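You operate a simulated robot arm through the tools that you are given. There is no shell and no other tool. Be economical: measure what you need, move in short steps, check, and stop when the job is done.

Carry out the task below with a simulated robot arm. There is one attempt and no reset: what you move stays moved.

Task
Put one of the paper cups from the side bench on the shelf of the open bench bay. Put the fruit tub marked "lemon" from the side bench on top of the blue pouch and the fruit tub labelled "plum" on the papers there. The order is free. Set down upright: paper cup.

Only the result counts: the job must be done as asked and must still hold three seconds after the hand-in. Knocking over, shifting, dropping, spilling or breaking anything else fails it.

Robot
A 7-joint arm with a two-finger parallel gripper on a trunk, on a base that drives. Base frame: it is fixed to the floor where the robot stands at the start and does not move with it; the origin is under the middle of the robot, x ahead of it, y to its left, z up; the surface under the hand at the start is at about z = 0.95. Units: m, rad, N and s.
Its first joint turns from -2.897 to 2.897 rad. Places, roughly: blue pouch (20x17x8 cm) [0.9, 0, 1]; shelf of the open bench bay [0.8, -0.5, 0.5]. Payload 1.57 kg.
Tool frame: the origin (TCP) lies between the finger pads and is the grasp point; the fingertips stand 0.03 m ahead of it; z points along the fingers, y is the line along which they close. Largest opening 0.11 m; finger width 0.024, thickness 0.012; the body of the gripper, 0.048 by 0.112 m, starts 0.078 m behind the TCP.
Orientation is that of the tool frame in the base frame, as a unit quaternion [x, y, z, w]. With the fingers straight down and closing along the base's y, the tool's x points along the base's -x, its y along +y and its z along -z.

Tools
- The arm moves only by the tool move_arm. Its argument "deltas" is a list of rows, each a list of 3 entries, a list of its own where there are three numbers: the finger opening in m, from 0 to 0.11, then the shift along the tool's x, y, z in m, then the turn, a rotation vector about the tool's x, y, z in rad. In form: [[fingers, [dx, dy, dz], [wx, wy, wz]], ...]. A call has 1 to 8 rows; each row shifts and turns the commanded pose from where the row before left it, along the tool's axes as they then stand. Rows are played at 5 a second. More than 0.05 m and 0.15 rad between two rows, or a gripper value outside its range, and nothing of the call is played. Where a pose cannot be reached the arm comes as near as it can. A force on the tool above 40 N (or 10 N above the force at the start of the call, whichever is more), or a blocked arm, ends the call early, and 0.2 s more pass. Each finger travels about 0.108 m/s and halts on what it meets, pressing with about 35 N; the grip force reading is that of the motor and also rises with nothing between the fingers. The clock runs only during rows and for 0.2 s after the last one: add rows that do not move to give the fingers time. The reply holds the time, the measured pose of the TCP, the force on the tool along the base axes, the opening and the grip force, in the units named above and with some noise, with the torque about the TCP (base axes, N m) and any sound that the robot's microphone picked up.
- Cameras (640 x 400 px; columns grow to the right, rows downward): "scene" is now at [0.4739, 0.1468, 1.4585]; the picture's right is [-0.75, -0.66, 0.00], its down [-0.54, 0.62, -0.57] and it looks along [0.38, -0.43, -0.82] (base axes); focal length 214 px, centre (320, 200). "wrist" rides on the gripper at [0.07, 0.016, -0.141] in the tool frame; the picture's right is [-0.23, 0.97, 0.00], its down [-0.86, -0.20, -0.48] and it looks along [-0.47, -0.11, 0.88] (tool axes); focal length 222 px, centre (320, 200). There is no depth. A picture from a camera that has moved, and an enlarged one, comes with that camera's place and axes in the base frame and with its lens.
- camera(camera): a new picture of that camera. No time passes.
- lift_body(by): slides the trunk up (or, below 0, down) by that many m; the arm and the scene camera ride with it, the base frame stays. It gives what a move gives, with no picture.
- drive_base(legs): drives the robot by 1 to 6 legs, each [ahead, left, turn to the left] in m, m and rad, along the robot's own axes; the way and the turn of a leg run together, so that a leg with both is an arc; at most 1.5 m and 3.142 rad a leg. The arm and the cameras ride along, it lands a little off, and it stops where it bumps. It gives what a move gives.
- aim_head(pan, tilt): turns the head with the scene camera to pan (to the left, within 1.798 rad either way) and tilt (down, from -0.506 to 1.204), counted from straight ahead of the robot. It gives what a move gives.
- enlarge(camera, box): a new picture of the part [left, top, right, bottom] of that camera's present view, enlarged. No time passes.
- hand_in(): hands the job in; it is judged then, once.

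Work in short steps. Places have to be worked out from the pictures, the camera data and where the tool is seen: move nearer, look again, correct. Check each grasp and each placing, and mend what went wrong. You have 165 turns and 112 pictures in all, those below and enlarged ones among them. Open the gripper and draw the arm clear of the work before you hand the job in, unless the task says otherwise; then end with one line.

The tools are called after "Emit:" by a JSON object that holds its "name" and its "arguments". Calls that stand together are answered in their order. move_arm: Moves the arm, as the interface text tells. Its arguments: {"type":"object","properties":{"deltas":{"type":"array","items":{"type":"array"}}},"required":["deltas"]} The other tools are called the same way: lift_body (by) slides the trunk up or down; drive_base (legs) drives the base; aim_head (pan, tilt) turns the head that bears the scene camera; camera (camera) takes a picture; enlarge (camera, box) takes an enlarged picture of a part of a camera's view; hand_in () hands the job in.

At the start:

```text
t: 0.0
tool_pos: [0.5434, -0.1987, 1.2432]
ee_rot: [0.0, 1.0, 0.0, -0.001]
contact_force: [-0.7, -1.1, -0.7]
torque: [-0.01, 0.01, -0.02]
gripper_width: 0.1098
gripper_force: 0.1
trunk travel left (down, up): [-0.525, 0.085]
robot x, y, heading: [0.0003, -0.0012, 0.004]
head pan, tilt: [-0.848, 0.965]
```

scene: 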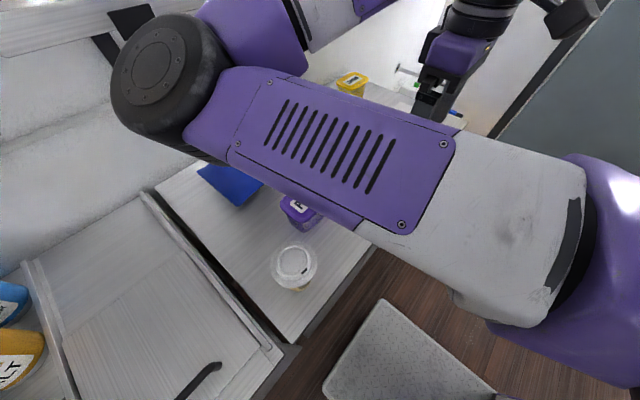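
wrist: 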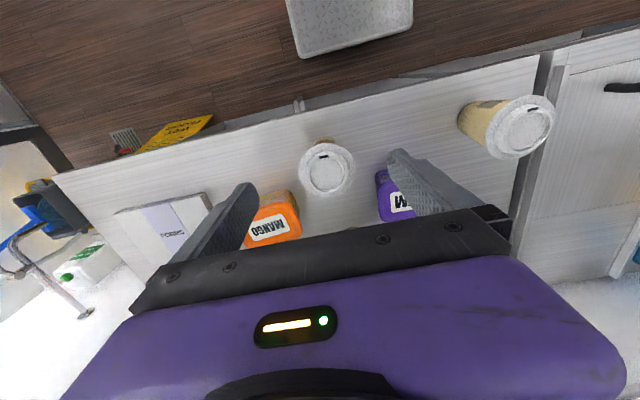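

I begin by looking around with the head: ahead first, with moderate tilt.

Emit:
{"name": "aim_head", "arguments": {"pan": 0.0, "tilt": 0.7}}

Emit:
{"name": "camera", "arguments": {"camera": "scene"}}

Emit:
{"name": "aim_head", "arguments": {"pan": 1.3, "tilt": 0.7}}

Emit:
{"name": "camera", "arguments": {"camera": "scene"}}

Emit:
{"name": "aim_head", "arguments": {"pan": -1.6, "tilt": 0.7}}

Emit:
{"name": "camera", "arguments": {"camera": "scene"}}

```text
t: 1.2
tool_pos: [0.5436, -0.1991, 1.2439]
ee_rot: [0.0, 1.0, 0.0, 0.0]
contact_force: [0.2, 1.0, -0.5]
torque: [0.02, -0.04, 0.0]
gripper_width: 0.1101
gripper_force: 0.1
trunk travel left (down, up): [-0.525, 0.085]
robot x, y, heading: [0.0003, -0.0021, 0.0]
head pan, tilt: [0.0, 0.7]
```

```text
109 pictures are left
camera scene: at [0.5113, 0.2006, 1.4793], right [0.0, -1.0, 0.0], down [-0.64, 0.0, -0.76], along [0.76, 0.0, -0.64], focal length 214 px, centre (320, 200)
```

scene: 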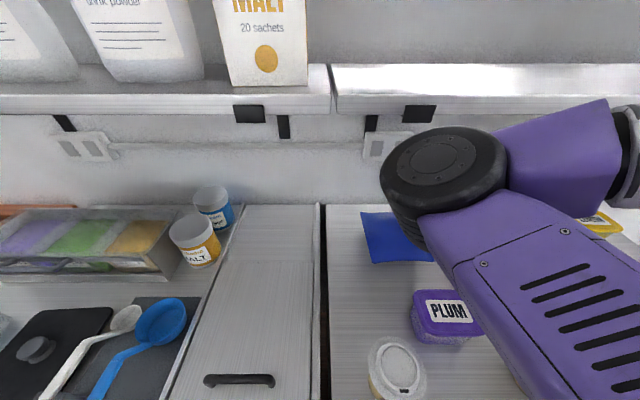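

```text
t: 2.6
tool_pos: [0.5448, -0.1985, 1.2432]
ee_rot: [0.0, 1.0, 0.0, 0.001]
contact_force: [0.0, 0.2, 0.1]
torque: [-0.02, -0.04, 0.02]
gripper_width: 0.1101
gripper_force: 0.1
trunk travel left (down, up): [-0.525, 0.085]
robot x, y, heading: [0.0014, -0.0025, -0.003]
head pan, tilt: [1.3, 0.7]
```

```text
108 pictures are left
camera scene: at [0.4491, 0.2826, 1.4793], right [0.96, -0.27, 0.0], down [-0.17, -0.62, -0.76], along [0.2, 0.74, -0.64], focal length 214 px, centre (320, 200)
```

scene: 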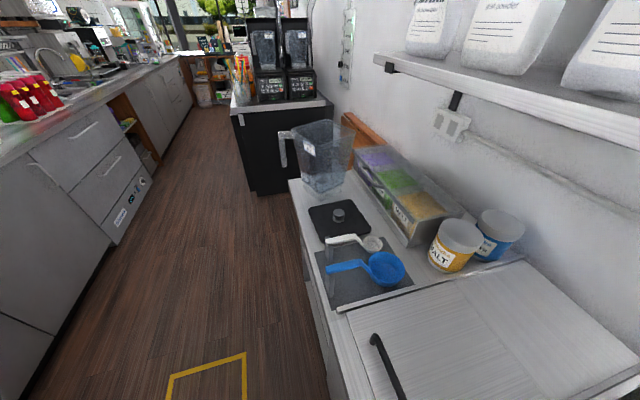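

```text
t: 5.2
tool_pos: [0.5438, -0.1985, 1.2432]
ee_rot: [0.0, 1.0, 0.0, 0.0]
contact_force: [-0.6, -0.6, -0.3]
torque: [0.02, -0.02, 0.02]
gripper_width: 0.1102
gripper_force: 0.0
trunk travel left (down, up): [-0.525, 0.085]
robot x, y, heading: [0.0005, 0.003, -0.004]
head pan, tilt: [-1.6, 0.7]
```

```text
107 pictures are left
camera scene: at [0.4239, 0.1158, 1.4793], right [-1.0, 0.03, 0.0], down [0.02, 0.64, -0.76], along [-0.02, -0.76, -0.64], focal length 214 px, centre (320, 200)
```

scene: 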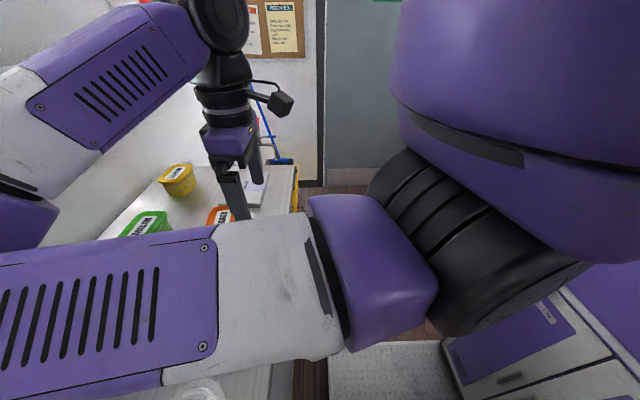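

All items appear to be on the bench ahead: cups at roughly (0.60,-0.20) and (0.60,0.09), plum (0.70,-0.08), mango (0.72,-0.35), melon (0.93,-0.35), lemon (0.95,-0.58) and papers (0.70,-0.60). I drive to the right so all of these come within reach, then look again.

Emit:
{"name": "drive_base", "arguments": {"legs": [[0.0, -0.3, 0.0]]}}

Emit:
{"name": "aim_head", "arguments": {"pan": -0.2, "tilt": 0.8}}

Emit:
{"name": "camera", "arguments": {"camera": "scene"}}

Emit:
{"name": "camera", "arguments": {"camera": "wrist"}}

```text
t: 7.2
tool_pos: [0.5431, -0.4993, 1.2437]
ee_rot: [0.001, 1.0, 0.0, 0.0]
contact_force: [0.0, 0.3, 1.2]
torque: [0.0, 0.0, 0.0]
gripper_width: 0.1103
gripper_force: 0.1
trunk travel left (down, up): [-0.525, 0.085]
robot x, y, heading: [0.0011, -0.2972, -0.002]
head pan, tilt: [-1.6, 0.7]
```

```text
t: 8.7
tool_pos: [0.5437, -0.4985, 1.243]
ee_rot: [0.001, 1.0, 0.0, -0.001]
contact_force: [-0.9, 0.1, 0.8]
torque: [0.03, 0.02, 0.02]
gripper_width: 0.11
gripper_force: 0.0
trunk travel left (down, up): [-0.525, 0.085]
robot x, y, heading: [-0.0007, -0.3004, -0.002]
head pan, tilt: [-0.201, 0.799]
```

```text
106 pictures are left
camera scene: at [0.5054, -0.1153, 1.4711], right [-0.2, -0.98, 0.0], down [-0.7, 0.14, -0.7], along [0.68, -0.14, -0.72], focal length 214 px, centre (320, 200)
```

scene: 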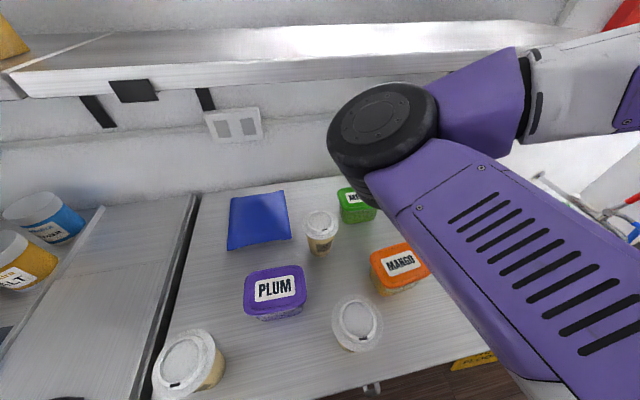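

```text
105 pictures are left
camera wrist: at [0.4721, -0.483, 1.3836], right [0.23, 0.97, 0.0], down [0.85, -0.2, 0.48], along [0.47, -0.11, -0.88], focal length 222 px, centre (320, 200)
```

wrist: 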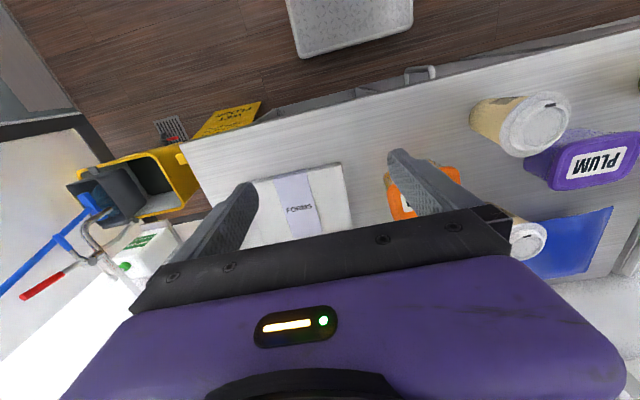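

Three cups are there and the papers are the "FORMS" packet near (0.70,-0.58). I move the hand above the plum tub at about (0.70,-0.06) to look down on it.

Emit:
{"name": "move_arm", "arguments": {"deltas": [[0.11, [-0.015, 0.045, 0], [0, 0, 0]], [0.11, [-0.015, 0.045, 0], [0, 0, 0]], [0.11, [-0.015, 0.045, 0], [0, 0, 0]], [0.11, [-0.015, 0.045, 0], [0, 0, 0]], [0.11, [-0.015, 0.045, 0], [0, 0, 0]], [0.11, [-0.015, 0.045, 0], [0, 0, 0]], [0.11, [-0.015, 0.045, 0], [0, 0, 0]], [0.11, [-0.015, 0.045, 0], [0, 0, 0]]]}}

Emit:
{"name": "move_arm", "arguments": {"deltas": [[0.11, [-0.018, 0.04, 0], [0, 0, 0]], [0.11, [-0.018, 0.04, 0], [0, 0, 0]], [0.11, [0, 0, 0], [0, 0, 0]]]}}

Emit:
{"name": "camera", "arguments": {"camera": "wrist"}}

Emit:
{"name": "aim_head", "arguments": {"pan": -0.6, "tilt": 0.8}}

Emit:
{"name": "camera", "arguments": {"camera": "scene"}}

```text
t: 10.5
tool_pos: [0.6647, -0.1529, 1.23]
ee_rot: [0.013, 1.0, -0.019, -0.009]
contact_force: [-0.3, 0.0, -0.3]
torque: [0.03, 0.02, 0.02]
gripper_width: 0.1099
gripper_force: 0.1
trunk travel left (down, up): [-0.525, 0.085]
robot x, y, heading: [-0.0, -0.2972, -0.001]
head pan, tilt: [-0.201, 0.799]
```

```text
t: 11.5
tool_pos: [0.7022, -0.0754, 1.2165]
ee_rot: [0.011, 0.999, -0.041, -0.013]
contact_force: [0.8, 0.6, 0.2]
torque: [-0.02, -0.02, -0.04]
gripper_width: 0.11
gripper_force: 0.0
trunk travel left (down, up): [-0.525, 0.085]
robot x, y, heading: [-0.0002, -0.2993, -0.0]
head pan, tilt: [-0.201, 0.799]
stopped in row 3: the arm was blocked; the commanded pose is now the measured one
```

```text
104 pictures are left
camera wrist: at [0.6347, -0.0472, 1.3564], right [0.25, 0.97, -0.08], down [0.86, -0.18, 0.47], along [0.44, -0.19, -0.88], focal length 222 px, centre (320, 200)
```

wrist: 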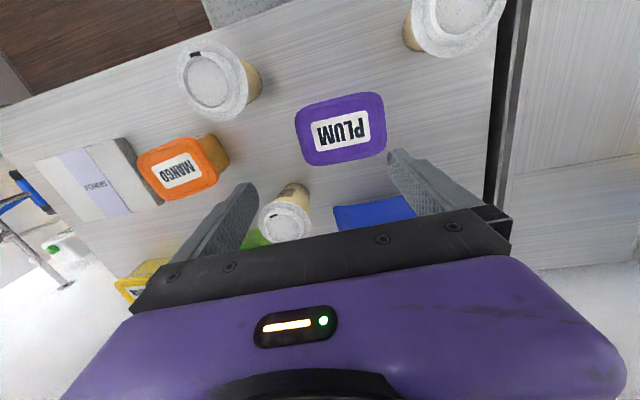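

```text
t: 12.4
tool_pos: [0.7007, -0.0775, 1.2176]
ee_rot: [0.01, 0.999, -0.04, -0.012]
contact_force: [-0.5, -0.3, 0.0]
torque: [-0.01, 0.0, 0.0]
gripper_width: 0.1101
gripper_force: 0.0
trunk travel left (down, up): [-0.525, 0.085]
robot x, y, heading: [-0.0013, -0.2975, 0.0]
head pan, tilt: [-0.6, 0.799]
```

```text
103 pictures are left
camera scene: at [0.4929, -0.1446, 1.4711], right [-0.56, -0.83, 0.0], down [-0.59, 0.41, -0.7], along [0.58, -0.39, -0.72], focal length 214 px, centre (320, 200)
```

scene: 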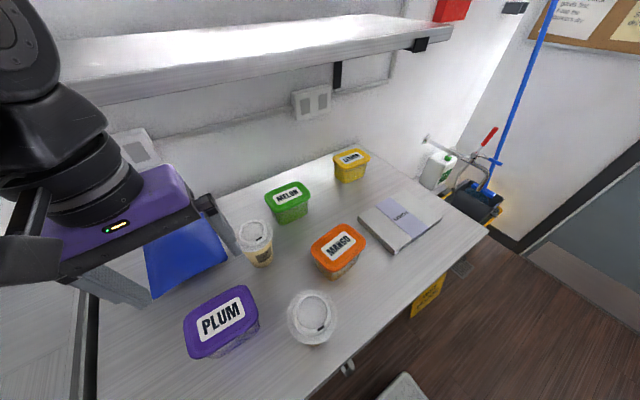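

The view is clear, but the arm was blocked here, apparently by a joint limit at its left side. I drive back left 0.2 m so the plum tub is in front of the robot, then straighten the tool.

Emit:
{"name": "drive_base", "arguments": {"legs": [[0.0, 0.2, 0.0]]}}

Emit:
{"name": "move_arm", "arguments": {"deltas": [[0.11, [0, -0.04, -0.01], [0, 0, 0]], [0.11, [0, -0.04, -0.01], [0, 0, 0]], [0.11, [0, -0.04, 0], [0, 0, 0]], [0.11, [0, -0.04, 0], [0, 0, 0]], [0.11, [0, 0, 0], [0, 0, 0]]]}}

```text
t: 14.0
tool_pos: [0.7018, 0.1265, 1.2175]
ee_rot: [0.01, 0.999, -0.04, -0.012]
contact_force: [0.3, 0.0, -0.3]
torque: [0.03, 0.0, -0.02]
gripper_width: 0.11
gripper_force: 0.1
trunk travel left (down, up): [-0.525, 0.085]
robot x, y, heading: [0.0038, -0.0986, 0.0]
head pan, tilt: [-0.6, 0.799]
```

```text
t: 15.4
tool_pos: [0.6912, -0.0383, 1.2247]
ee_rot: [0.001, 0.995, -0.093, -0.035]
contact_force: [0.1, 0.4, -0.1]
torque: [-0.02, -0.01, 0.0]
gripper_width: 0.1101
gripper_force: 0.0
trunk travel left (down, up): [-0.525, 0.085]
robot x, y, heading: [0.0019, -0.0964, 0.0]
head pan, tilt: [-0.6, 0.799]
stopped in row 5: the arm was blocked; the commanded pose is now the measured one
```

The tool has tilted about 0.19 rad about its x axis. I try straightening it in place and see whether the arm can take it.

Emit:
{"name": "move_arm", "arguments": {"deltas": [[0.11, [0, 0, 0], [-0.09, -0.03, 0]], [0.11, [0, 0, 0], [-0.09, -0.03, 0]], [0.11, [0, 0, 0], [0, 0, 0]]]}}

Emit:
{"name": "camera", "arguments": {"camera": "scene"}}

```text
t: 16.2
tool_pos: [0.6859, -0.0399, 1.2081]
ee_rot: [-0.008, 0.999, -0.038, -0.022]
contact_force: [0.5, 0.0, 0.3]
torque: [0.0, 0.02, 0.0]
gripper_width: 0.1101
gripper_force: 0.0
trunk travel left (down, up): [-0.525, 0.085]
robot x, y, heading: [0.0, -0.0961, -0.001]
head pan, tilt: [-0.6, 0.799]
```

```text
102 pictures are left
camera scene: at [0.4929, 0.0564, 1.4711], right [-0.57, -0.82, 0.0], down [-0.59, 0.41, -0.7], along [0.58, -0.39, -0.72], focal length 214 px, centre (320, 200)
```

scene: 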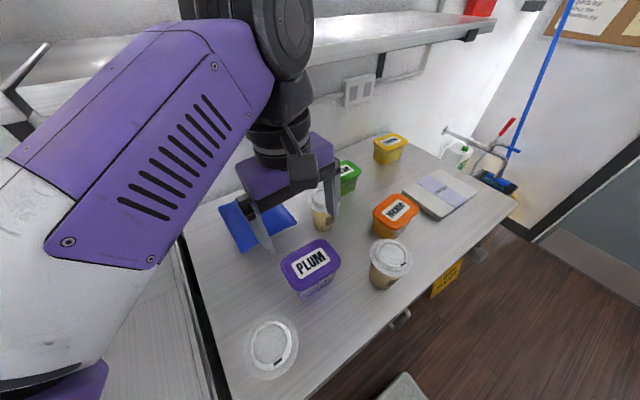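

The plum tub's lid spans about x 0.66–0.73 and y -0.12–0.0, so I'll grip it across x, which needs a 90° turn of the tool. I first raise the trunk for better arm posture, then turn about tool z in steps.

Emit:
{"name": "lift_body", "arguments": {"by": 0.08}}

Emit:
{"name": "move_arm", "arguments": {"deltas": [[0.11, [0, 0, 0.02], [-0.04, -0.02, 0]], [0.11, [0, 0, 0.02], [-0.035, -0.02, 0]], [0.11, [0, 0, 0], [0, 0, 0.14]], [0.11, [0, 0, 0], [0, 0, 0.14]], [0.11, [0, 0, 0], [0, 0, 0.14]], [0.11, [0, 0, 0], [0, 0, 0.14]], [0.11, [0, 0, 0], [0, 0, 0]]]}}

```text
t: 17.4
tool_pos: [0.6856, -0.0421, 1.287]
ee_rot: [-0.005, 0.999, -0.039, -0.023]
contact_force: [0.6, 0.1, -0.1]
torque: [0.01, -0.01, -0.01]
gripper_width: 0.1098
gripper_force: 0.0
trunk travel left (down, up): [-0.605, 0.005]
robot x, y, heading: [-0.0009, -0.0979, 0.0]
head pan, tilt: [-0.6, 0.799]
```

```text
t: 19.2
tool_pos: [0.6824, -0.0504, 1.2399]
ee_rot: [0.273, 0.962, -0.018, -0.005]
contact_force: [0.2, 0.5, -0.5]
torque: [0.0, -0.03, 0.03]
gripper_width: 0.11
gripper_force: 0.1
trunk travel left (down, up): [-0.605, 0.005]
robot x, y, heading: [0.0002, -0.0958, 0.0]
head pan, tilt: [-0.6, 0.799]
stopped in row 7: the arm was blocked; the commanded pose is now the measured one
```

The turn goes fine; the small remaining tilt may be the blocking cause. I continue turning while lowering.

Emit:
{"name": "move_arm", "arguments": {"deltas": [[0.11, [0, 0, 0.01], [0, 0, 0.14]], [0.11, [0, 0, 0.01], [0, 0, 0.14]], [0.11, [0, 0, 0.01], [0, 0, 0.14]], [0.11, [0, 0, 0.01], [0, 0, 0.14]], [0.11, [0, 0, 0.01], [0, 0, 0.14]], [0.11, [0, 0, 0.01], [0, 0, 0.14]], [0.11, [0, 0, 0.01], [0, 0, 0.14]]]}}

Emit:
{"name": "camera", "arguments": {"camera": "wrist"}}

```text
t: 20.8
tool_pos: [0.6599, -0.0956, 1.2578]
ee_rot: [0.556, 0.831, -0.015, 0.0]
contact_force: [-0.5, -0.3, 0.0]
torque: [0.03, -0.01, -0.02]
gripper_width: 0.11
gripper_force: 0.1
out of reach, approached as far as the arm can: row 3, 4, 5, 6, 7
trunk travel left (down, up): [-0.605, 0.005]
robot x, y, heading: [0.0024, -0.0962, -0.004]
head pan, tilt: [-0.6, 0.799]
```

```text
101 pictures are left
camera wrist: at [0.6497, -0.0221, 1.3961], right [0.99, 0.16, -0.02], down [0.15, -0.85, 0.5], along [0.06, -0.49, -0.87], focal length 222 px, centre (320, 200)
```

wrist: 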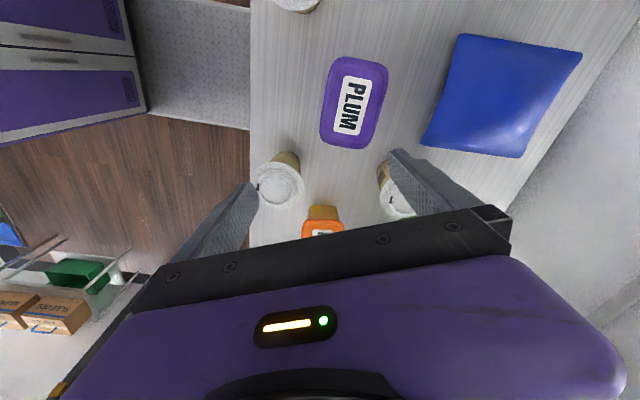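

The turn stops at about 1.18 rad, a joint limit. I go the other way to -90°.

Emit:
{"name": "move_arm", "arguments": {"deltas": [[0.11, [0, 0, -0.005], [0, 0, -0.148]], [0.11, [0, 0, -0.005], [0, 0, -0.148]], [0.11, [0, 0, -0.005], [0, 0, -0.148]], [0.11, [0, 0, -0.005], [0, 0, -0.148]], [0.11, [0, 0, -0.005], [0, 0, -0.148]], [0.11, [0, 0, 0], [0, 0, -0.148]], [0.11, [0, 0, 0], [0, 0, -0.148]], [0.11, [0, 0, 0], [0, 0, -0.148]]]}}

Emit:
{"name": "move_arm", "arguments": {"deltas": [[0.11, [0, 0, 0], [0, 0, -0.148]], [0.11, [0, 0, 0], [0, 0, -0.148]], [0.11, [0, 0, 0], [0, 0, -0.148]], [0.11, [0, 0, 0], [0, 0, -0.148]], [0.11, [0, 0, 0], [0, 0, -0.148]], [0.11, [0, 0, 0], [0, 0, -0.148]], [0.11, [0, 0, 0], [0, 0, -0.148]], [0.11, [0, 0, 0], [0, 0, 0]]]}}

```text
t: 22.6
tool_pos: [0.6544, -0.1088, 1.2679]
ee_rot: [0.003, 0.999, -0.044, -0.03]
contact_force: [0.1, -0.1, -0.6]
torque: [0.01, 0.0, 0.01]
gripper_width: 0.11
gripper_force: 0.0
trunk travel left (down, up): [-0.605, 0.005]
robot x, y, heading: [-0.0011, -0.0978, 0.002]
head pan, tilt: [-0.6, 0.799]
```

```text
t: 23.6
tool_pos: [0.647, -0.1212, 1.2571]
ee_rot: [-0.262, 0.961, -0.058, -0.066]
contact_force: [-0.3, -0.6, 0.4]
torque: [0.01, 0.04, -0.01]
gripper_width: 0.1098
gripper_force: 0.0
trunk travel left (down, up): [-0.605, 0.005]
robot x, y, heading: [0.0014, -0.0955, 0.004]
head pan, tilt: [-0.6, 0.799]
stopped in row 4: the arm was blocked; the commanded pose is now the measured one
```

The arm seems too folded here. I back the base by 0.15 m so that the same spot is at a more comfortable reach, then move the hand forward again.

Emit:
{"name": "drive_base", "arguments": {"legs": [[-0.15, 0.0, 0.0]]}}

Emit:
{"name": "move_arm", "arguments": {"deltas": [[0.11, [-0.03, 0, 0.02], [0, 0, 0]], [0.11, [-0.03, 0, 0.02], [0, 0, 0]], [0.11, [-0.03, 0, 0.02], [-0.05, -0.06, 0]], [0.11, [-0.03, 0, 0.0], [-0.06, -0.07, 0]], [0.11, [-0.03, 0, 0], [0, 0, 0]], [0.11, [0, 0, 0], [0, 0, 0]]]}}

```text
t: 24.9
tool_pos: [0.4996, -0.1209, 1.2574]
ee_rot: [-0.263, 0.961, -0.058, -0.065]
contact_force: [-0.7, -0.1, -0.4]
torque: [-0.03, 0.04, 0.02]
gripper_width: 0.1102
gripper_force: 0.0
trunk travel left (down, up): [-0.605, 0.005]
robot x, y, heading: [-0.1481, -0.0968, -0.003]
head pan, tilt: [-0.6, 0.799]
```

```text
t: 26.3
tool_pos: [0.6112, -0.062, 1.1619]
ee_rot: [-0.268, 0.962, -0.01, -0.042]
contact_force: [0.0, -0.3, 0.3]
torque: [0.03, 0.0, -0.02]
gripper_width: 0.1099
gripper_force: 0.0
trunk travel left (down, up): [-0.605, 0.005]
robot x, y, heading: [-0.1514, -0.096, 0.001]
head pan, tilt: [-0.6, 0.799]
```

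No blocking now. I remove the remaining tilt (about 0.086 rad about tool y) and finish the turn to -90°.

Emit:
{"name": "move_arm", "arguments": {"deltas": [[0.11, [-0.02, 0, 0], [0, -0.086, 0]], [0.11, [0, 0, 0], [0, 0, -0.147]], [0.11, [0, 0, 0], [0, 0, -0.147]], [0.11, [0, 0, 0], [0, 0, -0.147]], [0.11, [0, 0, 0], [0, 0, -0.147]], [0.11, [0, 0, 0], [0, 0, -0.147]], [0.11, [0, 0, 0], [0, 0, -0.147]], [0.11, [0, 0, 0], [0, 0, -0.145]]]}}

Emit:
{"name": "camera", "arguments": {"camera": "wrist"}}

```text
t: 27.2
tool_pos: [0.6167, -0.0697, 1.1365]
ee_rot: [-0.401, 0.915, -0.02, -0.035]
contact_force: [0.7, -0.4, 0.3]
torque: [0.04, 0.0, -0.02]
gripper_width: 0.1101
gripper_force: 0.0
trunk travel left (down, up): [-0.605, 0.005]
robot x, y, heading: [-0.149, -0.0969, 0.0]
head pan, tilt: [-0.6, 0.799]
stopped in row 4: the arm was blocked; the commanded pose is now the measured one
```

```text
100 pictures are left
camera wrist: at [0.5628, -0.1019, 1.2818], right [-0.56, 0.83, -0.03], down [0.75, 0.52, 0.41], along [0.35, 0.21, -0.91], focal length 222 px, centre (320, 200)
```

wrist: 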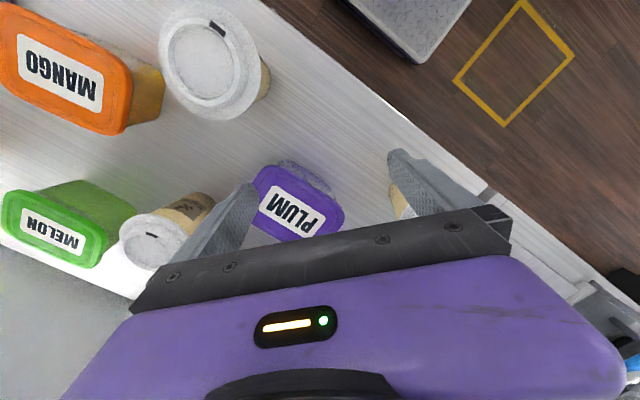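

Blocked again at about -0.83 rad. I look at the arm posture with the head.

Emit:
{"name": "aim_head", "arguments": {"pan": -0.3, "tilt": 0.4}}

Emit:
{"name": "camera", "arguments": {"camera": "scene"}}

```text
t: 28.0
tool_pos: [0.6163, -0.0696, 1.1366]
ee_rot: [-0.4, 0.916, -0.021, -0.034]
contact_force: [-0.2, 0.7, 0.7]
torque: [0.02, 0.0, 0.02]
gripper_width: 0.1097
gripper_force: 0.1
trunk travel left (down, up): [-0.605, 0.005]
robot x, y, heading: [-0.1482, -0.0996, 0.006]
head pan, tilt: [-0.3, 0.4]
```

```text
99 pictures are left
camera scene: at [0.3662, 0.0747, 1.5861], right [-0.3, -0.96, 0.0], down [-0.37, 0.12, -0.92], along [0.88, -0.27, -0.39], focal length 214 px, centre (320, 200)
```

scene: 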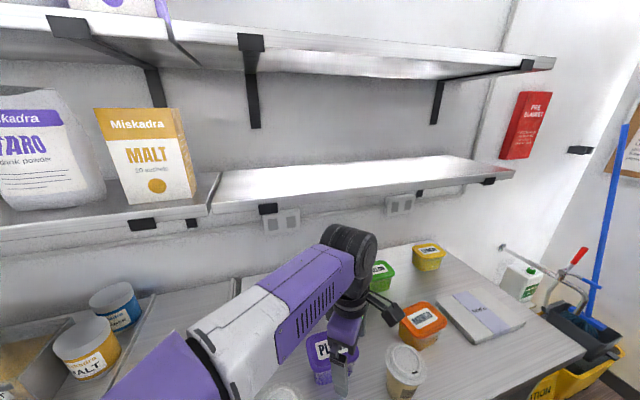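

The upper arm is crossing beneath the head towards the left, so it likely jams on the robot's own head. I should work with the hand on the robot's right side: I lift and move the hand to the right, then drive the base left.

Emit:
{"name": "move_arm", "arguments": {"deltas": [[0.11, [0, 0, -0.04], [0, 0, 0]], [0.11, [0, 0, -0.03], [0, 0, 0]], [0.11, [0.033, -0.03, 0], [0, 0, 0]], [0.11, [0.033, -0.03, 0], [0, 0, 0]], [0.11, [0.033, -0.03, 0], [0, 0, 0]], [0.11, [0.033, -0.03, 0], [0, 0, 0]], [0.11, [0.033, -0.03, 0], [0, 0, 0]], [0.11, [0, 0, 0], [0, 0, 0]]]}}

Emit:
{"name": "camera", "arguments": {"camera": "scene"}}

```text
t: 28.8
tool_pos: [0.5999, -0.1092, 1.1702]
ee_rot: [-0.405, 0.907, -0.063, -0.098]
contact_force: [-0.3, 0.8, 0.3]
torque: [0.0, 0.02, 0.01]
gripper_width: 0.1101
gripper_force: 0.0
trunk travel left (down, up): [-0.605, 0.005]
robot x, y, heading: [-0.1484, -0.0984, -0.004]
head pan, tilt: [-0.3, 0.4]
stopped in row 3: the arm was blocked; the commanded pose is now the measured one
```

```text
98 pictures are left
camera scene: at [0.3665, 0.0742, 1.5862], right [-0.3, -0.95, 0.0], down [-0.37, 0.12, -0.92], along [0.88, -0.27, -0.39], focal length 214 px, centre (320, 200)
```

scene: 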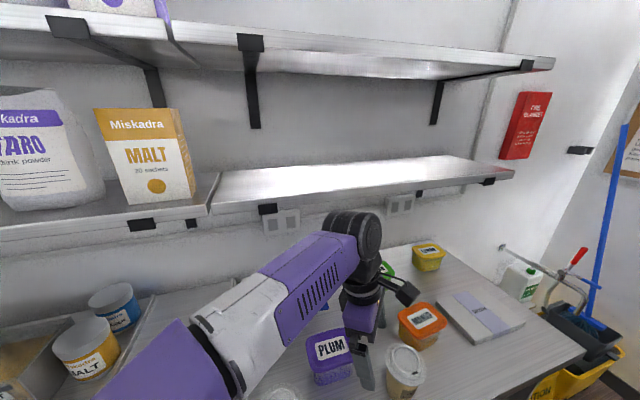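

The elbow has swung to the robot's left, which leaves the wrist close to a limit when the arm is folded. I back up further and extend the arm, which relieves it, and return the yaw toward zero.

Emit:
{"name": "drive_base", "arguments": {"legs": [[-0.15, 0.0, 0.0]]}}

Emit:
{"name": "move_arm", "arguments": {"deltas": [[0.11, [-0.02, -0.02, 0.0], [0, 0, 0.14]], [0.11, [-0.02, -0.02, 0.0], [0, 0, 0.14]], [0.11, [-0.03, -0.02, 0.0], [0, 0, 0.14]], [0.11, [-0.03, -0.02, 0.0], [0, 0, 0.14]], [0.11, [-0.03, -0.02, 0], [0, 0, 0.14]], [0.11, [-0.03, -0.01, 0], [0, 0, 0.1]], [0.11, [0, 0, 0], [0, 0, 0]]]}}

Emit:
{"name": "camera", "arguments": {"camera": "scene"}}

```text
t: 30.1
tool_pos: [0.4502, -0.1084, 1.1688]
ee_rot: [-0.405, 0.907, -0.063, -0.098]
contact_force: [0.1, 0.2, 0.7]
torque: [-0.01, 0.01, -0.01]
gripper_width: 0.1099
gripper_force: 0.0
trunk travel left (down, up): [-0.605, 0.005]
robot x, y, heading: [-0.2947, -0.1023, -0.0]
head pan, tilt: [-0.3, 0.4]
```

```text
t: 31.7
tool_pos: [0.6415, -0.1341, 1.1509]
ee_rot: [-0.02, 0.993, -0.095, -0.064]
contact_force: [0.2, -0.4, 0.4]
torque: [0.03, -0.01, 0.01]
gripper_width: 0.1101
gripper_force: 0.0
trunk travel left (down, up): [-0.605, 0.005]
robot x, y, heading: [-0.298, -0.0999, -0.003]
head pan, tilt: [-0.3, 0.4]
```

```text
97 pictures are left
camera scene: at [0.2157, 0.0741, 1.5862], right [-0.3, -0.95, 0.0], down [-0.37, 0.12, -0.92], along [0.88, -0.27, -0.39], focal length 214 px, centre (320, 200)
```

scene: 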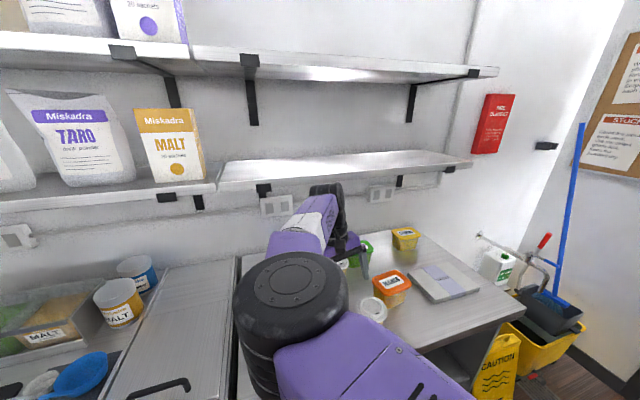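

Now the posture is clear: the arm is extended with elbow forward. I straighten the tool here, then move toward the plum tub.

Emit:
{"name": "move_arm", "arguments": {"deltas": [[0.11, [0, 0.02, 0], [-0.09, -0.06, 0.0]], [0.11, [0, 0.02, 0], [-0.09, -0.06, 0.02]], [0.11, [-0.01, 0.02, 0], [0, 0, 0.02]], [0.11, [-0.01, 0.01, 0], [0, 0, 0]], [0.11, [0, 0, 0], [0, 0, 0]]]}}

```text
t: 32.9
tool_pos: [0.6605, -0.0629, 1.1452]
ee_rot: [0.0, 1.0, -0.005, -0.007]
contact_force: [0.6, 0.1, -0.3]
torque: [0.0, -0.02, 0.02]
gripper_width: 0.11
gripper_force: 0.1
trunk travel left (down, up): [-0.605, 0.005]
robot x, y, heading: [-0.3011, -0.0981, -0.0]
head pan, tilt: [-0.3, 0.4]
```

Straight now. I turn the tool by -90° in this extended posture.

Emit:
{"name": "move_arm", "arguments": {"deltas": [[0.11, [0, 0, 0], [0, 0, -0.148]], [0.11, [0, 0, 0], [0, 0, -0.148]], [0.11, [0, 0, 0], [0, 0, -0.148]], [0.11, [0, 0, 0], [0, 0, -0.148]], [0.11, [0, 0, 0], [0, 0, -0.148]], [0.11, [0, 0, 0], [0, 0, -0.148]], [0.11, [0, 0, 0], [0, 0, -0.148]], [0.11, [0, 0, 0], [0, 0, 0]]]}}

```text
t: 34.7
tool_pos: [0.6587, -0.0639, 1.1436]
ee_rot: [-0.495, 0.869, -0.001, -0.009]
contact_force: [-0.8, -0.6, -0.1]
torque: [-0.02, 0.0, -0.02]
gripper_width: 0.1098
gripper_force: 0.0
trunk travel left (down, up): [-0.605, 0.005]
robot x, y, heading: [-0.2969, -0.0976, 0.0]
head pan, tilt: [-0.3, 0.4]
```

Works well. I finish the turn and centre over the tub, then take a wrist picture.

Emit:
{"name": "move_arm", "arguments": {"deltas": [[0.11, [0, 0, 0], [0, 0, -0.14]], [0.11, [0, 0, 0], [0, 0, -0.14]], [0.11, [0, 0, 0], [0, 0, -0.14]], [0.11, [0, 0, 0], [0, 0, -0.115]], [0.11, [-0.004, -0.02, 0], [0, 0, 0]], [0.11, [-0.003, -0.018, 0], [0, 0, 0]], [0.11, [0, 0, 0], [0, 0, 0]]]}}

Emit:
{"name": "camera", "arguments": {"camera": "wrist"}}

Emit:
{"name": "aim_head", "arguments": {"pan": -0.3, "tilt": 0.6}}

Emit:
{"name": "camera", "arguments": {"camera": "scene"}}

```text
t: 36.3
tool_pos: [0.6982, -0.058, 1.1427]
ee_rot: [-0.707, 0.707, 0.002, -0.008]
contact_force: [-0.3, 0.7, 0.3]
torque: [0.0, 0.01, 0.03]
gripper_width: 0.1099
gripper_force: 0.1
trunk travel left (down, up): [-0.605, 0.005]
robot x, y, heading: [-0.297, -0.1022, -0.004]
head pan, tilt: [-0.3, 0.4]
```

```text
96 pictures are left
camera wrist: at [0.6824, -0.1266, 1.2849], right [-0.97, 0.23, 0.01], down [0.21, 0.86, 0.47], along [0.1, 0.46, -0.88], focal length 222 px, centre (320, 200)
```

wrist: 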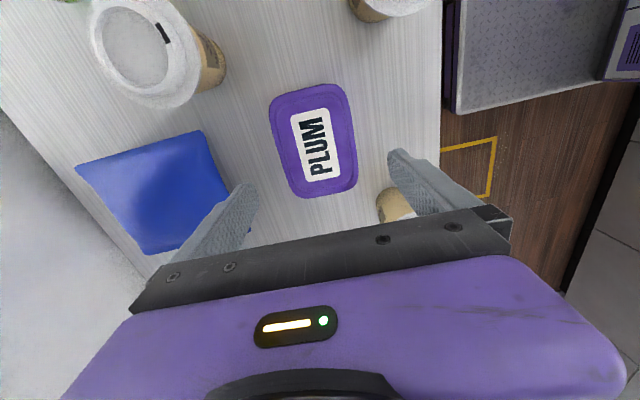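

```text
t: 37.1
tool_pos: [0.6976, -0.0574, 1.1443]
ee_rot: [-0.707, 0.707, 0.001, -0.008]
contact_force: [-0.1, -0.1, -0.4]
torque: [-0.02, -0.03, 0.02]
gripper_width: 0.1103
gripper_force: 0.1
trunk travel left (down, up): [-0.605, 0.005]
robot x, y, heading: [-0.3003, -0.0988, -0.002]
head pan, tilt: [-0.3, 0.6]
```

```text
95 pictures are left
camera scene: at [0.2116, 0.0755, 1.568], right [-0.3, -0.95, 0.0], down [-0.54, 0.17, -0.83], along [0.79, -0.24, -0.56], focal length 214 px, centre (320, 200)
```

scene: 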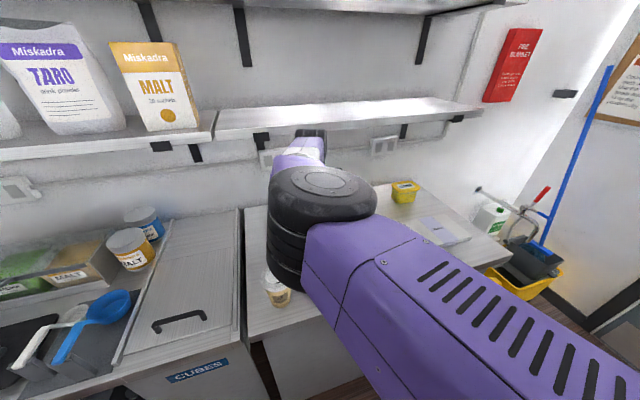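

Triangulation puts the plum lid's top at z≈1.0, centre (0.700,-0.062), about 9 cm across x, skewed ~4°. I align and lower to TCP z≈1.05 first.

Emit:
{"name": "move_arm", "arguments": {"deltas": [[0.11, [0.004, -0.002, 0.03], [0, 0, 0.06]], [0.11, [0, 0, 0.03], [0, 0, 0]], [0.11, [0, 0, 0.03], [0, 0, 0]], [0.11, [0, 0, 0], [0, 0, 0]]]}}

Emit:
{"name": "camera", "arguments": {"camera": "wrist"}}

```text
t: 38.1
tool_pos: [0.6986, -0.0615, 1.0543]
ee_rot: [-0.685, 0.729, 0.001, -0.009]
contact_force: [-0.4, -0.2, -0.2]
torque: [-0.03, -0.02, 0.02]
gripper_width: 0.1098
gripper_force: 0.1
trunk travel left (down, up): [-0.605, 0.005]
robot x, y, heading: [-0.2971, -0.095, -0.0]
head pan, tilt: [-0.3, 0.6]
```

```text
94 pictures are left
camera wrist: at [0.679, -0.1301, 1.1943], right [-0.96, 0.29, 0.01], down [0.26, 0.85, 0.47], along [0.12, 0.45, -0.88], focal length 222 px, centre (320, 200)
```

wrist: 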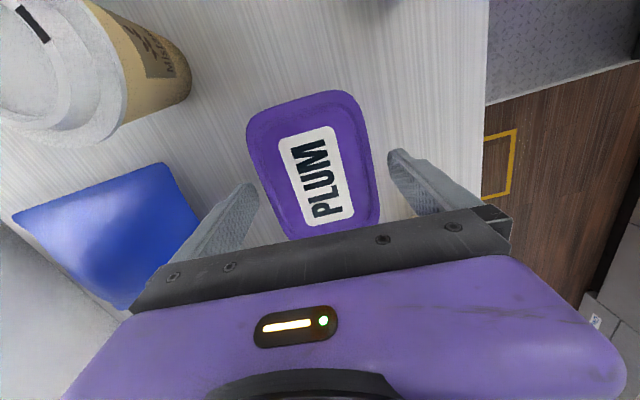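

The lid is about 5 mm off toward -tool y and -Y; I correct this and ease the yaw back a little, then lower 3.5 cm and check that the fingers straddle it.

Emit:
{"name": "move_arm", "arguments": {"deltas": [[0.11, [0.005, -0.005, 0], [0, 0, -0.03]], [0.11, [0, 0, 0.015], [0, 0, 0]], [0.11, [0, 0, 0.01], [0, 0, 0]], [0.11, [0, 0, 0.0], [0, 0, 0]]]}}

Emit:
{"name": "camera", "arguments": {"camera": "wrist"}}

```text
t: 39.1
tool_pos: [0.7022, -0.0678, 1.0282]
ee_rot: [-0.697, 0.717, 0.0, -0.009]
contact_force: [-0.3, 0.1, 0.1]
torque: [-0.04, -0.01, -0.01]
gripper_width: 0.11
gripper_force: 0.1
trunk travel left (down, up): [-0.605, 0.005]
robot x, y, heading: [-0.2996, -0.0991, 0.0]
head pan, tilt: [-0.3, 0.6]
```

```text
93 pictures are left
camera wrist: at [0.6853, -0.1365, 1.1694], right [-0.97, 0.26, 0.01], down [0.23, 0.85, 0.47], along [0.11, 0.45, -0.88], focal length 222 px, centre (320, 200)
```

wrist: 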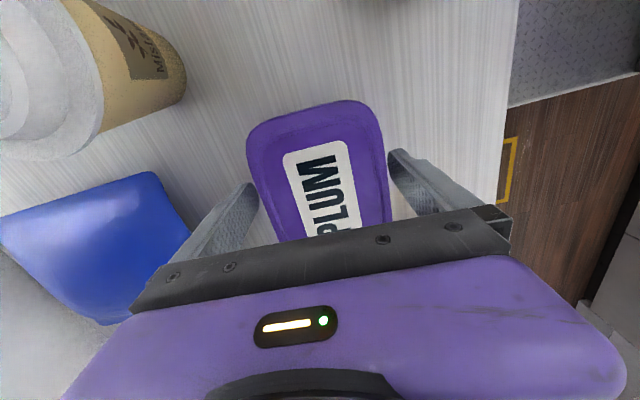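

The tub is centred between the fingers. I lower on in 1 cm steps to TCP z≈0.99.

Emit:
{"name": "move_arm", "arguments": {"deltas": [[0.11, [0, 0, 0.01], [0, 0, 0]], [0.11, [0, 0, 0.01], [0, 0, 0]], [0.11, [0, 0, 0.01], [0, 0, 0]], [0.11, [0, 0, 0.006], [0, 0, 0]], [0.11, [0, 0, 0.0], [0, 0, 0]]]}}

Emit:
{"name": "camera", "arguments": {"camera": "wrist"}}

```text
t: 40.3
tool_pos: [0.7026, -0.068, 0.992]
ee_rot: [-0.697, 0.717, 0.0, -0.009]
contact_force: [0.3, -0.1, 0.9]
torque: [-0.01, 0.02, 0.02]
gripper_width: 0.1099
gripper_force: 0.0
trunk travel left (down, up): [-0.605, 0.005]
robot x, y, heading: [-0.304, -0.0975, 0.0]
head pan, tilt: [-0.3, 0.6]
```

```text
92 pictures are left
camera wrist: at [0.6847, -0.1371, 1.1338], right [-0.97, 0.26, 0.01], down [0.23, 0.85, 0.47], along [0.11, 0.45, -0.88], focal length 222 px, centre (320, 200)
```

wrist: 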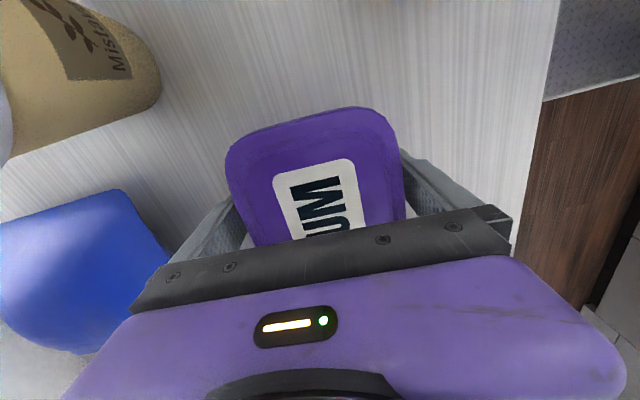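

The fingers straddle the tub with no contact. I close gently.

Emit:
{"name": "move_arm", "arguments": {"deltas": [[0.08, [0, 0, 0], [0, 0, 0]], [0.06, [0, 0, 0], [0, 0, 0]], [0.05, [0, 0, 0], [0, 0, 0]], [0.05, [0, 0, 0], [0, 0, 0]]]}}

```text
t: 41.3
tool_pos: [0.7018, -0.069, 0.9935]
ee_rot: [-0.697, 0.717, 0.001, -0.01]
contact_force: [-0.1, -0.4, -0.4]
torque: [-0.01, 0.04, 0.08]
gripper_width: 0.0922
gripper_force: 34.7
trunk travel left (down, up): [-0.605, 0.005]
robot x, y, heading: [-0.2977, -0.0939, -0.002]
head pan, tilt: [-0.3, 0.6]
```

The tub is gripped at 9.2 cm. I lift it 17 cm.

Emit:
{"name": "move_arm", "arguments": {"deltas": [[0.05, [0, 0, -0.02], [0, 0, 0]], [0.05, [0, 0, -0.03], [0, 0, 0]], [0.05, [0, 0, -0.04], [0, 0, 0]], [0.05, [0, 0, -0.04], [0, 0, 0]], [0.05, [0, 0, -0.04], [0, 0, 0]], [0.05, [0, 0, 0], [0, 0, 0]]]}}

Emit:
{"name": "camera", "arguments": {"camera": "wrist"}}

Emit:
{"name": "aim_head", "arguments": {"pan": -0.8, "tilt": 0.7}}

Emit:
{"name": "camera", "arguments": {"camera": "scene"}}

```text
t: 42.7
tool_pos: [0.7038, -0.0662, 1.163]
ee_rot: [-0.697, 0.717, 0.0, -0.011]
contact_force: [0.6, 0.2, -4.2]
torque: [-0.03, -0.01, -0.02]
gripper_width: 0.0921
gripper_force: 35.2
trunk travel left (down, up): [-0.605, 0.005]
robot x, y, heading: [-0.3005, -0.0975, 0.001]
head pan, tilt: [-0.3, 0.6]
```

```text
91 pictures are left
camera wrist: at [0.6863, -0.1348, 1.3042], right [-0.97, 0.26, 0.01], down [0.23, 0.85, 0.47], along [0.11, 0.45, -0.88], focal length 222 px, centre (320, 200)
```

wrist: 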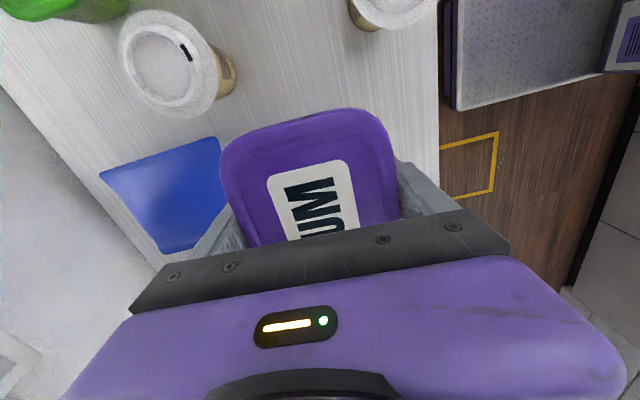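

```text
t: 43.6
tool_pos: [0.7034, -0.0667, 1.1624]
ee_rot: [-0.696, 0.718, 0.0, -0.01]
contact_force: [-0.3, -0.2, -4.0]
torque: [-0.03, 0.01, 0.02]
gripper_width: 0.0922
gripper_force: 34.4
trunk travel left (down, up): [-0.605, 0.005]
robot x, y, heading: [-0.2978, -0.0976, 0.001]
head pan, tilt: [-0.799, 0.7]
```

```text
90 pictures are left
camera scene: at [0.1865, 0.0409, 1.5593], right [-0.72, -0.7, 0.0], down [-0.45, 0.46, -0.77], along [0.53, -0.55, -0.64], focal length 214 px, centre (320, 200)
```

scene: 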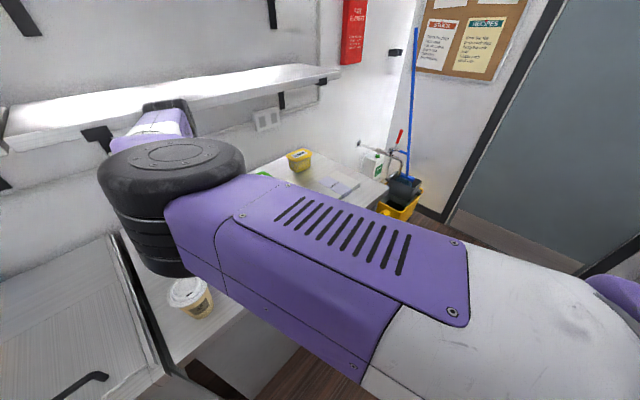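

The plum tub is held (about 4 N of weight). I drive right 0.4 m, carrying it toward the papers, then look.

Emit:
{"name": "drive_base", "arguments": {"legs": [[0.0, -0.4, 0.0]]}}

Emit:
{"name": "camera", "arguments": {"camera": "wrist"}}

Emit:
{"name": "camera", "arguments": {"camera": "scene"}}

```text
t: 46.1
tool_pos: [0.7042, -0.461, 1.1635]
ee_rot: [-0.698, 0.716, 0.0, -0.01]
contact_force: [0.3, -1.0, -4.0]
torque: [-0.03, 0.0, 0.01]
gripper_width: 0.0921
gripper_force: 35.4
trunk travel left (down, up): [-0.605, 0.005]
robot x, y, heading: [-0.2975, -0.4955, 0.005]
head pan, tilt: [-0.799, 0.7]
```

```text
89 pictures are left
camera wrist: at [0.6872, -0.5292, 1.3039], right [-0.97, 0.25, 0.01], down [0.23, 0.85, 0.47], along [0.11, 0.45, -0.88], focal length 222 px, centre (320, 200)
```

wrist: 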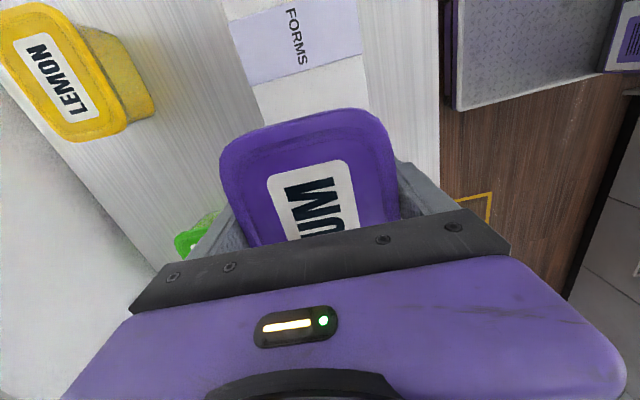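

```text
88 pictures are left
camera scene: at [0.1864, -0.3555, 1.5592], right [-0.71, -0.7, 0.0], down [-0.45, 0.46, -0.76], along [0.53, -0.55, -0.64], focal length 214 px, centre (320, 200)
```

scene: 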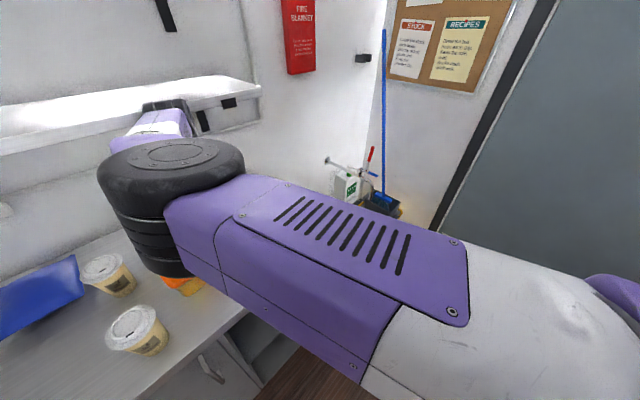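

The FORMS packet's centre is about (0.70,-0.585), spanning roughly y -0.485 to -0.68. I drive another 0.12 m right.

Emit:
{"name": "drive_base", "arguments": {"legs": [[0.0, -0.124, 0.0]]}}

Emit:
{"name": "camera", "arguments": {"camera": "wrist"}}

```text
t: 47.3
tool_pos: [0.7056, -0.5851, 1.1627]
ee_rot: [-0.698, 0.716, 0.001, -0.009]
contact_force: [-0.7, 0.9, -4.4]
torque: [-0.06, 0.02, 0.01]
gripper_width: 0.0923
gripper_force: 34.8
trunk travel left (down, up): [-0.605, 0.005]
robot x, y, heading: [-0.2985, -0.6225, 0.005]
head pan, tilt: [-0.799, 0.7]
```

```text
87 pictures are left
camera wrist: at [0.6877, -0.6533, 1.3039], right [-0.97, 0.25, 0.01], down [0.23, 0.86, 0.47], along [0.11, 0.45, -0.88], focal length 222 px, centre (320, 200)
```

wrist: 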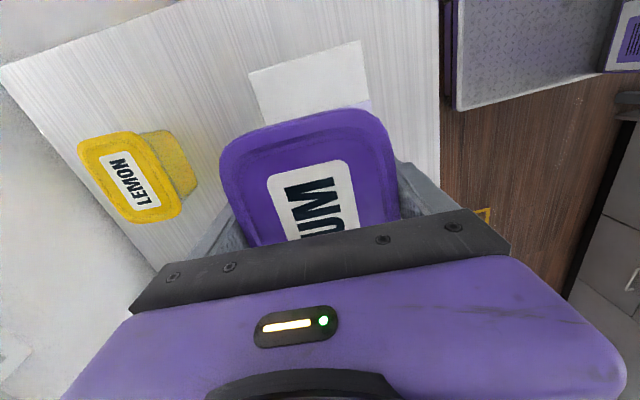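

The tub is centred on the papers (far edge at y≈-0.687). I lower to about 1.03 and then in small steps watching the force.

Emit:
{"name": "move_arm", "arguments": {"deltas": [[0.05, [0, 0.005, 0.04], [0, 0, 0]], [0.05, [0, 0, 0.04], [0, 0, 0]], [0.05, [0, 0, 0.03], [0, 0, 0]], [0.05, [0, 0, 0.015], [0, 0, 0]], [0.05, [0, 0, 0], [0, 0, 0]]]}}

Emit:
{"name": "move_arm", "arguments": {"deltas": [[0.05, [0, 0, 0.004], [0, 0, 0]], [0.05, [0, 0, 0.004], [0, 0, 0]]]}}

Emit:
{"name": "move_arm", "arguments": {"deltas": [[0.05, [0, 0, 0.003], [0, 0, 0]], [0.05, [0, 0, 0], [0, 0, 0]]]}}

```text
t: 48.5
tool_pos: [0.698, -0.5881, 1.0379]
ee_rot: [-0.698, 0.716, 0.0, -0.009]
contact_force: [1.2, 0.0, -4.3]
torque: [0.0, 0.02, 0.0]
gripper_width: 0.0921
gripper_force: 35.0
trunk travel left (down, up): [-0.605, 0.005]
robot x, y, heading: [-0.2973, -0.6236, 0.007]
head pan, tilt: [-0.799, 0.7]
```

```text
t: 49.1
tool_pos: [0.6982, -0.5871, 1.0305]
ee_rot: [-0.698, 0.716, 0.0, -0.009]
contact_force: [-0.3, -0.2, -4.5]
torque: [-0.04, 0.01, -0.04]
gripper_width: 0.092
gripper_force: 35.0
trunk travel left (down, up): [-0.605, 0.005]
robot x, y, heading: [-0.2975, -0.626, 0.004]
head pan, tilt: [-0.799, 0.7]
```

```text
t: 49.7
tool_pos: [0.6973, -0.588, 1.0271]
ee_rot: [-0.698, 0.716, 0.0, -0.01]
contact_force: [-0.5, 0.0, -4.2]
torque: [-0.01, 0.01, -0.02]
gripper_width: 0.0925
gripper_force: 35.0
trunk travel left (down, up): [-0.605, 0.005]
robot x, y, heading: [-0.2985, -0.6255, 0.006]
head pan, tilt: [-0.799, 0.7]
```

No contact yet; I continue in small steps.

Emit:
{"name": "move_arm", "arguments": {"deltas": [[0.05, [0, 0, 0.003], [0, 0, 0]], [0.05, [0, 0, 0.002], [0, 0, 0]]]}}

Emit:
{"name": "move_arm", "arguments": {"deltas": [[0.05, [0, 0, 0.002], [0, 0, 0]], [0.05, [0, 0, 0.002], [0, 0, 0]]]}}

Emit:
{"name": "move_arm", "arguments": {"deltas": [[0.05, [0, 0, 0.002], [0, 0, 0]], [0.05, [0, 0, 0.001], [0, 0, 0]]]}}

```text
t: 50.3
tool_pos: [0.6984, -0.5879, 1.0218]
ee_rot: [-0.698, 0.716, 0.002, -0.008]
contact_force: [0.3, 0.3, -4.7]
torque: [-0.05, -0.01, 0.03]
gripper_width: 0.0922
gripper_force: 35.0
trunk travel left (down, up): [-0.605, 0.005]
robot x, y, heading: [-0.2993, -0.6228, 0.007]
head pan, tilt: [-0.799, 0.7]
```

```text
t: 50.9
tool_pos: [0.698, -0.5863, 1.0185]
ee_rot: [-0.698, 0.716, 0.001, -0.009]
contact_force: [-0.5, -0.3, -4.0]
torque: [0.02, 0.0, 0.02]
gripper_width: 0.0921
gripper_force: 34.6
trunk travel left (down, up): [-0.605, 0.005]
robot x, y, heading: [-0.2959, -0.6231, 0.004]
head pan, tilt: [-0.799, 0.7]
```

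```text
t: 51.5
tool_pos: [0.6969, -0.5871, 1.0179]
ee_rot: [-0.698, 0.716, 0.001, -0.008]
contact_force: [-3.6, -0.8, 18.9]
torque: [0.5, 0.51, 0.12]
gripper_width: 0.0923
gripper_force: 35.0
trunk travel left (down, up): [-0.605, 0.005]
robot x, y, heading: [-0.2975, -0.621, -0.0]
head pan, tilt: [-0.799, 0.7]
```

Contact is at TCP z≈1.018 (papers' top ≈0.975). I ease up 1 mm, open, and wait a little.

Emit:
{"name": "move_arm", "arguments": {"deltas": [[0.05, [0, 0, -0.001], [0, 0, 0]], [0.1, [0, 0, 0], [0, 0, 0]], [0.11, [0, 0, 0], [0, 0, 0]], [0.11, [0, 0, 0], [0, 0, 0]]]}}

Emit:
{"name": "move_arm", "arguments": {"deltas": [[0.11, [0, 0, -0.02], [0, 0, 0]], [0.11, [0, 0, -0.03], [0, 0, 0]], [0.11, [0, 0, -0.04], [0, 0, 0]], [0.11, [0, 0, -0.04], [0, 0, 0]], [0.11, [0, 0, 0], [0, 0, 0]]]}}

Emit:
{"name": "camera", "arguments": {"camera": "wrist"}}

```text
t: 52.5
tool_pos: [0.6974, -0.5866, 1.0163]
ee_rot: [-0.699, 0.715, 0.001, -0.01]
contact_force: [0.1, 0.4, 0.6]
torque: [0.04, 0.04, 0.03]
gripper_width: 0.1099
gripper_force: 0.0
trunk travel left (down, up): [-0.605, 0.005]
robot x, y, heading: [-0.2981, -0.6212, 0.005]
head pan, tilt: [-0.799, 0.7]
```

```text
t: 53.7
tool_pos: [0.6991, -0.5862, 1.1472]
ee_rot: [-0.698, 0.716, 0.0, -0.009]
contact_force: [-0.3, -0.3, 0.7]
torque: [-0.04, 0.03, -0.01]
gripper_width: 0.1102
gripper_force: 0.0
trunk travel left (down, up): [-0.605, 0.005]
robot x, y, heading: [-0.3008, -0.6182, 0.005]
head pan, tilt: [-0.799, 0.7]
```

```text
86 pictures are left
camera wrist: at [0.6819, -0.6544, 1.2877], right [-0.97, 0.25, 0.01], down [0.23, 0.86, 0.47], along [0.11, 0.45, -0.88], focal length 222 px, centre (320, 200)
```

wrist: 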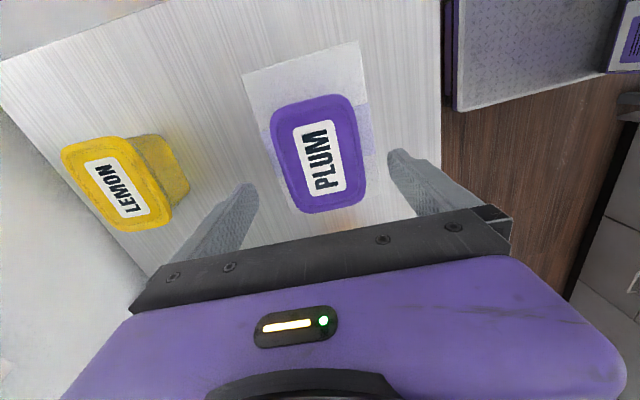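

Plum sits on the papers. The lemon tub is around (0.96,-0.60), beneath the wall shelf, so I need to inspect the shelf height and its brackets before reaching in.

Emit:
{"name": "aim_head", "arguments": {"pan": -0.1, "tilt": 0.3}}

Emit:
{"name": "camera", "arguments": {"camera": "scene"}}

```text
t: 54.8
tool_pos: [0.6985, -0.5855, 1.1451]
ee_rot: [-0.698, 0.716, 0.001, -0.009]
contact_force: [-0.3, 0.0, -0.5]
torque: [-0.01, 0.04, -0.01]
gripper_width: 0.11
gripper_force: 0.1
trunk travel left (down, up): [-0.605, 0.005]
robot x, y, heading: [-0.297, -0.6251, 0.005]
head pan, tilt: [-0.099, 0.3]
```

```text
85 pictures are left
camera scene: at [0.22, -0.4288, 1.5954], right [-0.1, -1.0, 0.0], down [-0.29, 0.03, -0.96], along [0.95, -0.09, -0.3], focal length 214 px, centre (320, 200)
```

scene: 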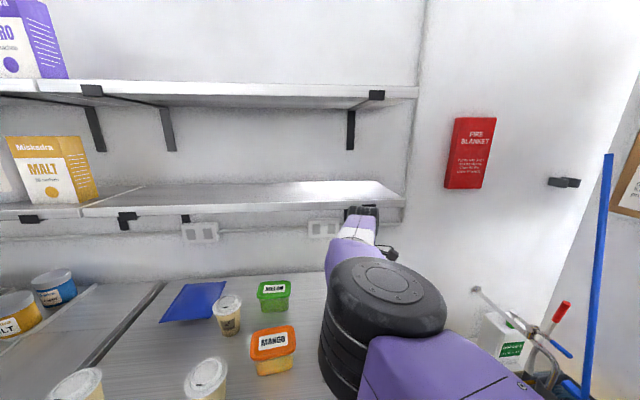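

I enlarge the shelf's right end and its supports.

Emit:
{"name": "enlarge", "arguments": {"camera": "scene", "box": [70, 80, 430, 300]}}

```text
1.78 times, centred on (250, 190) of scene
camera zoom: at [0.22, -0.4288, 1.5954], right [-0.1, -1.0, 0.0], down [-0.29, 0.03, -0.96], along [0.95, -0.09, -0.3], focal length 381 px, centre (444, 218)
```

zoom: 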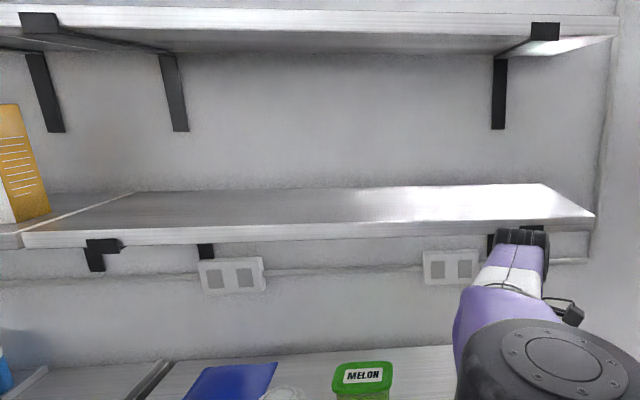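

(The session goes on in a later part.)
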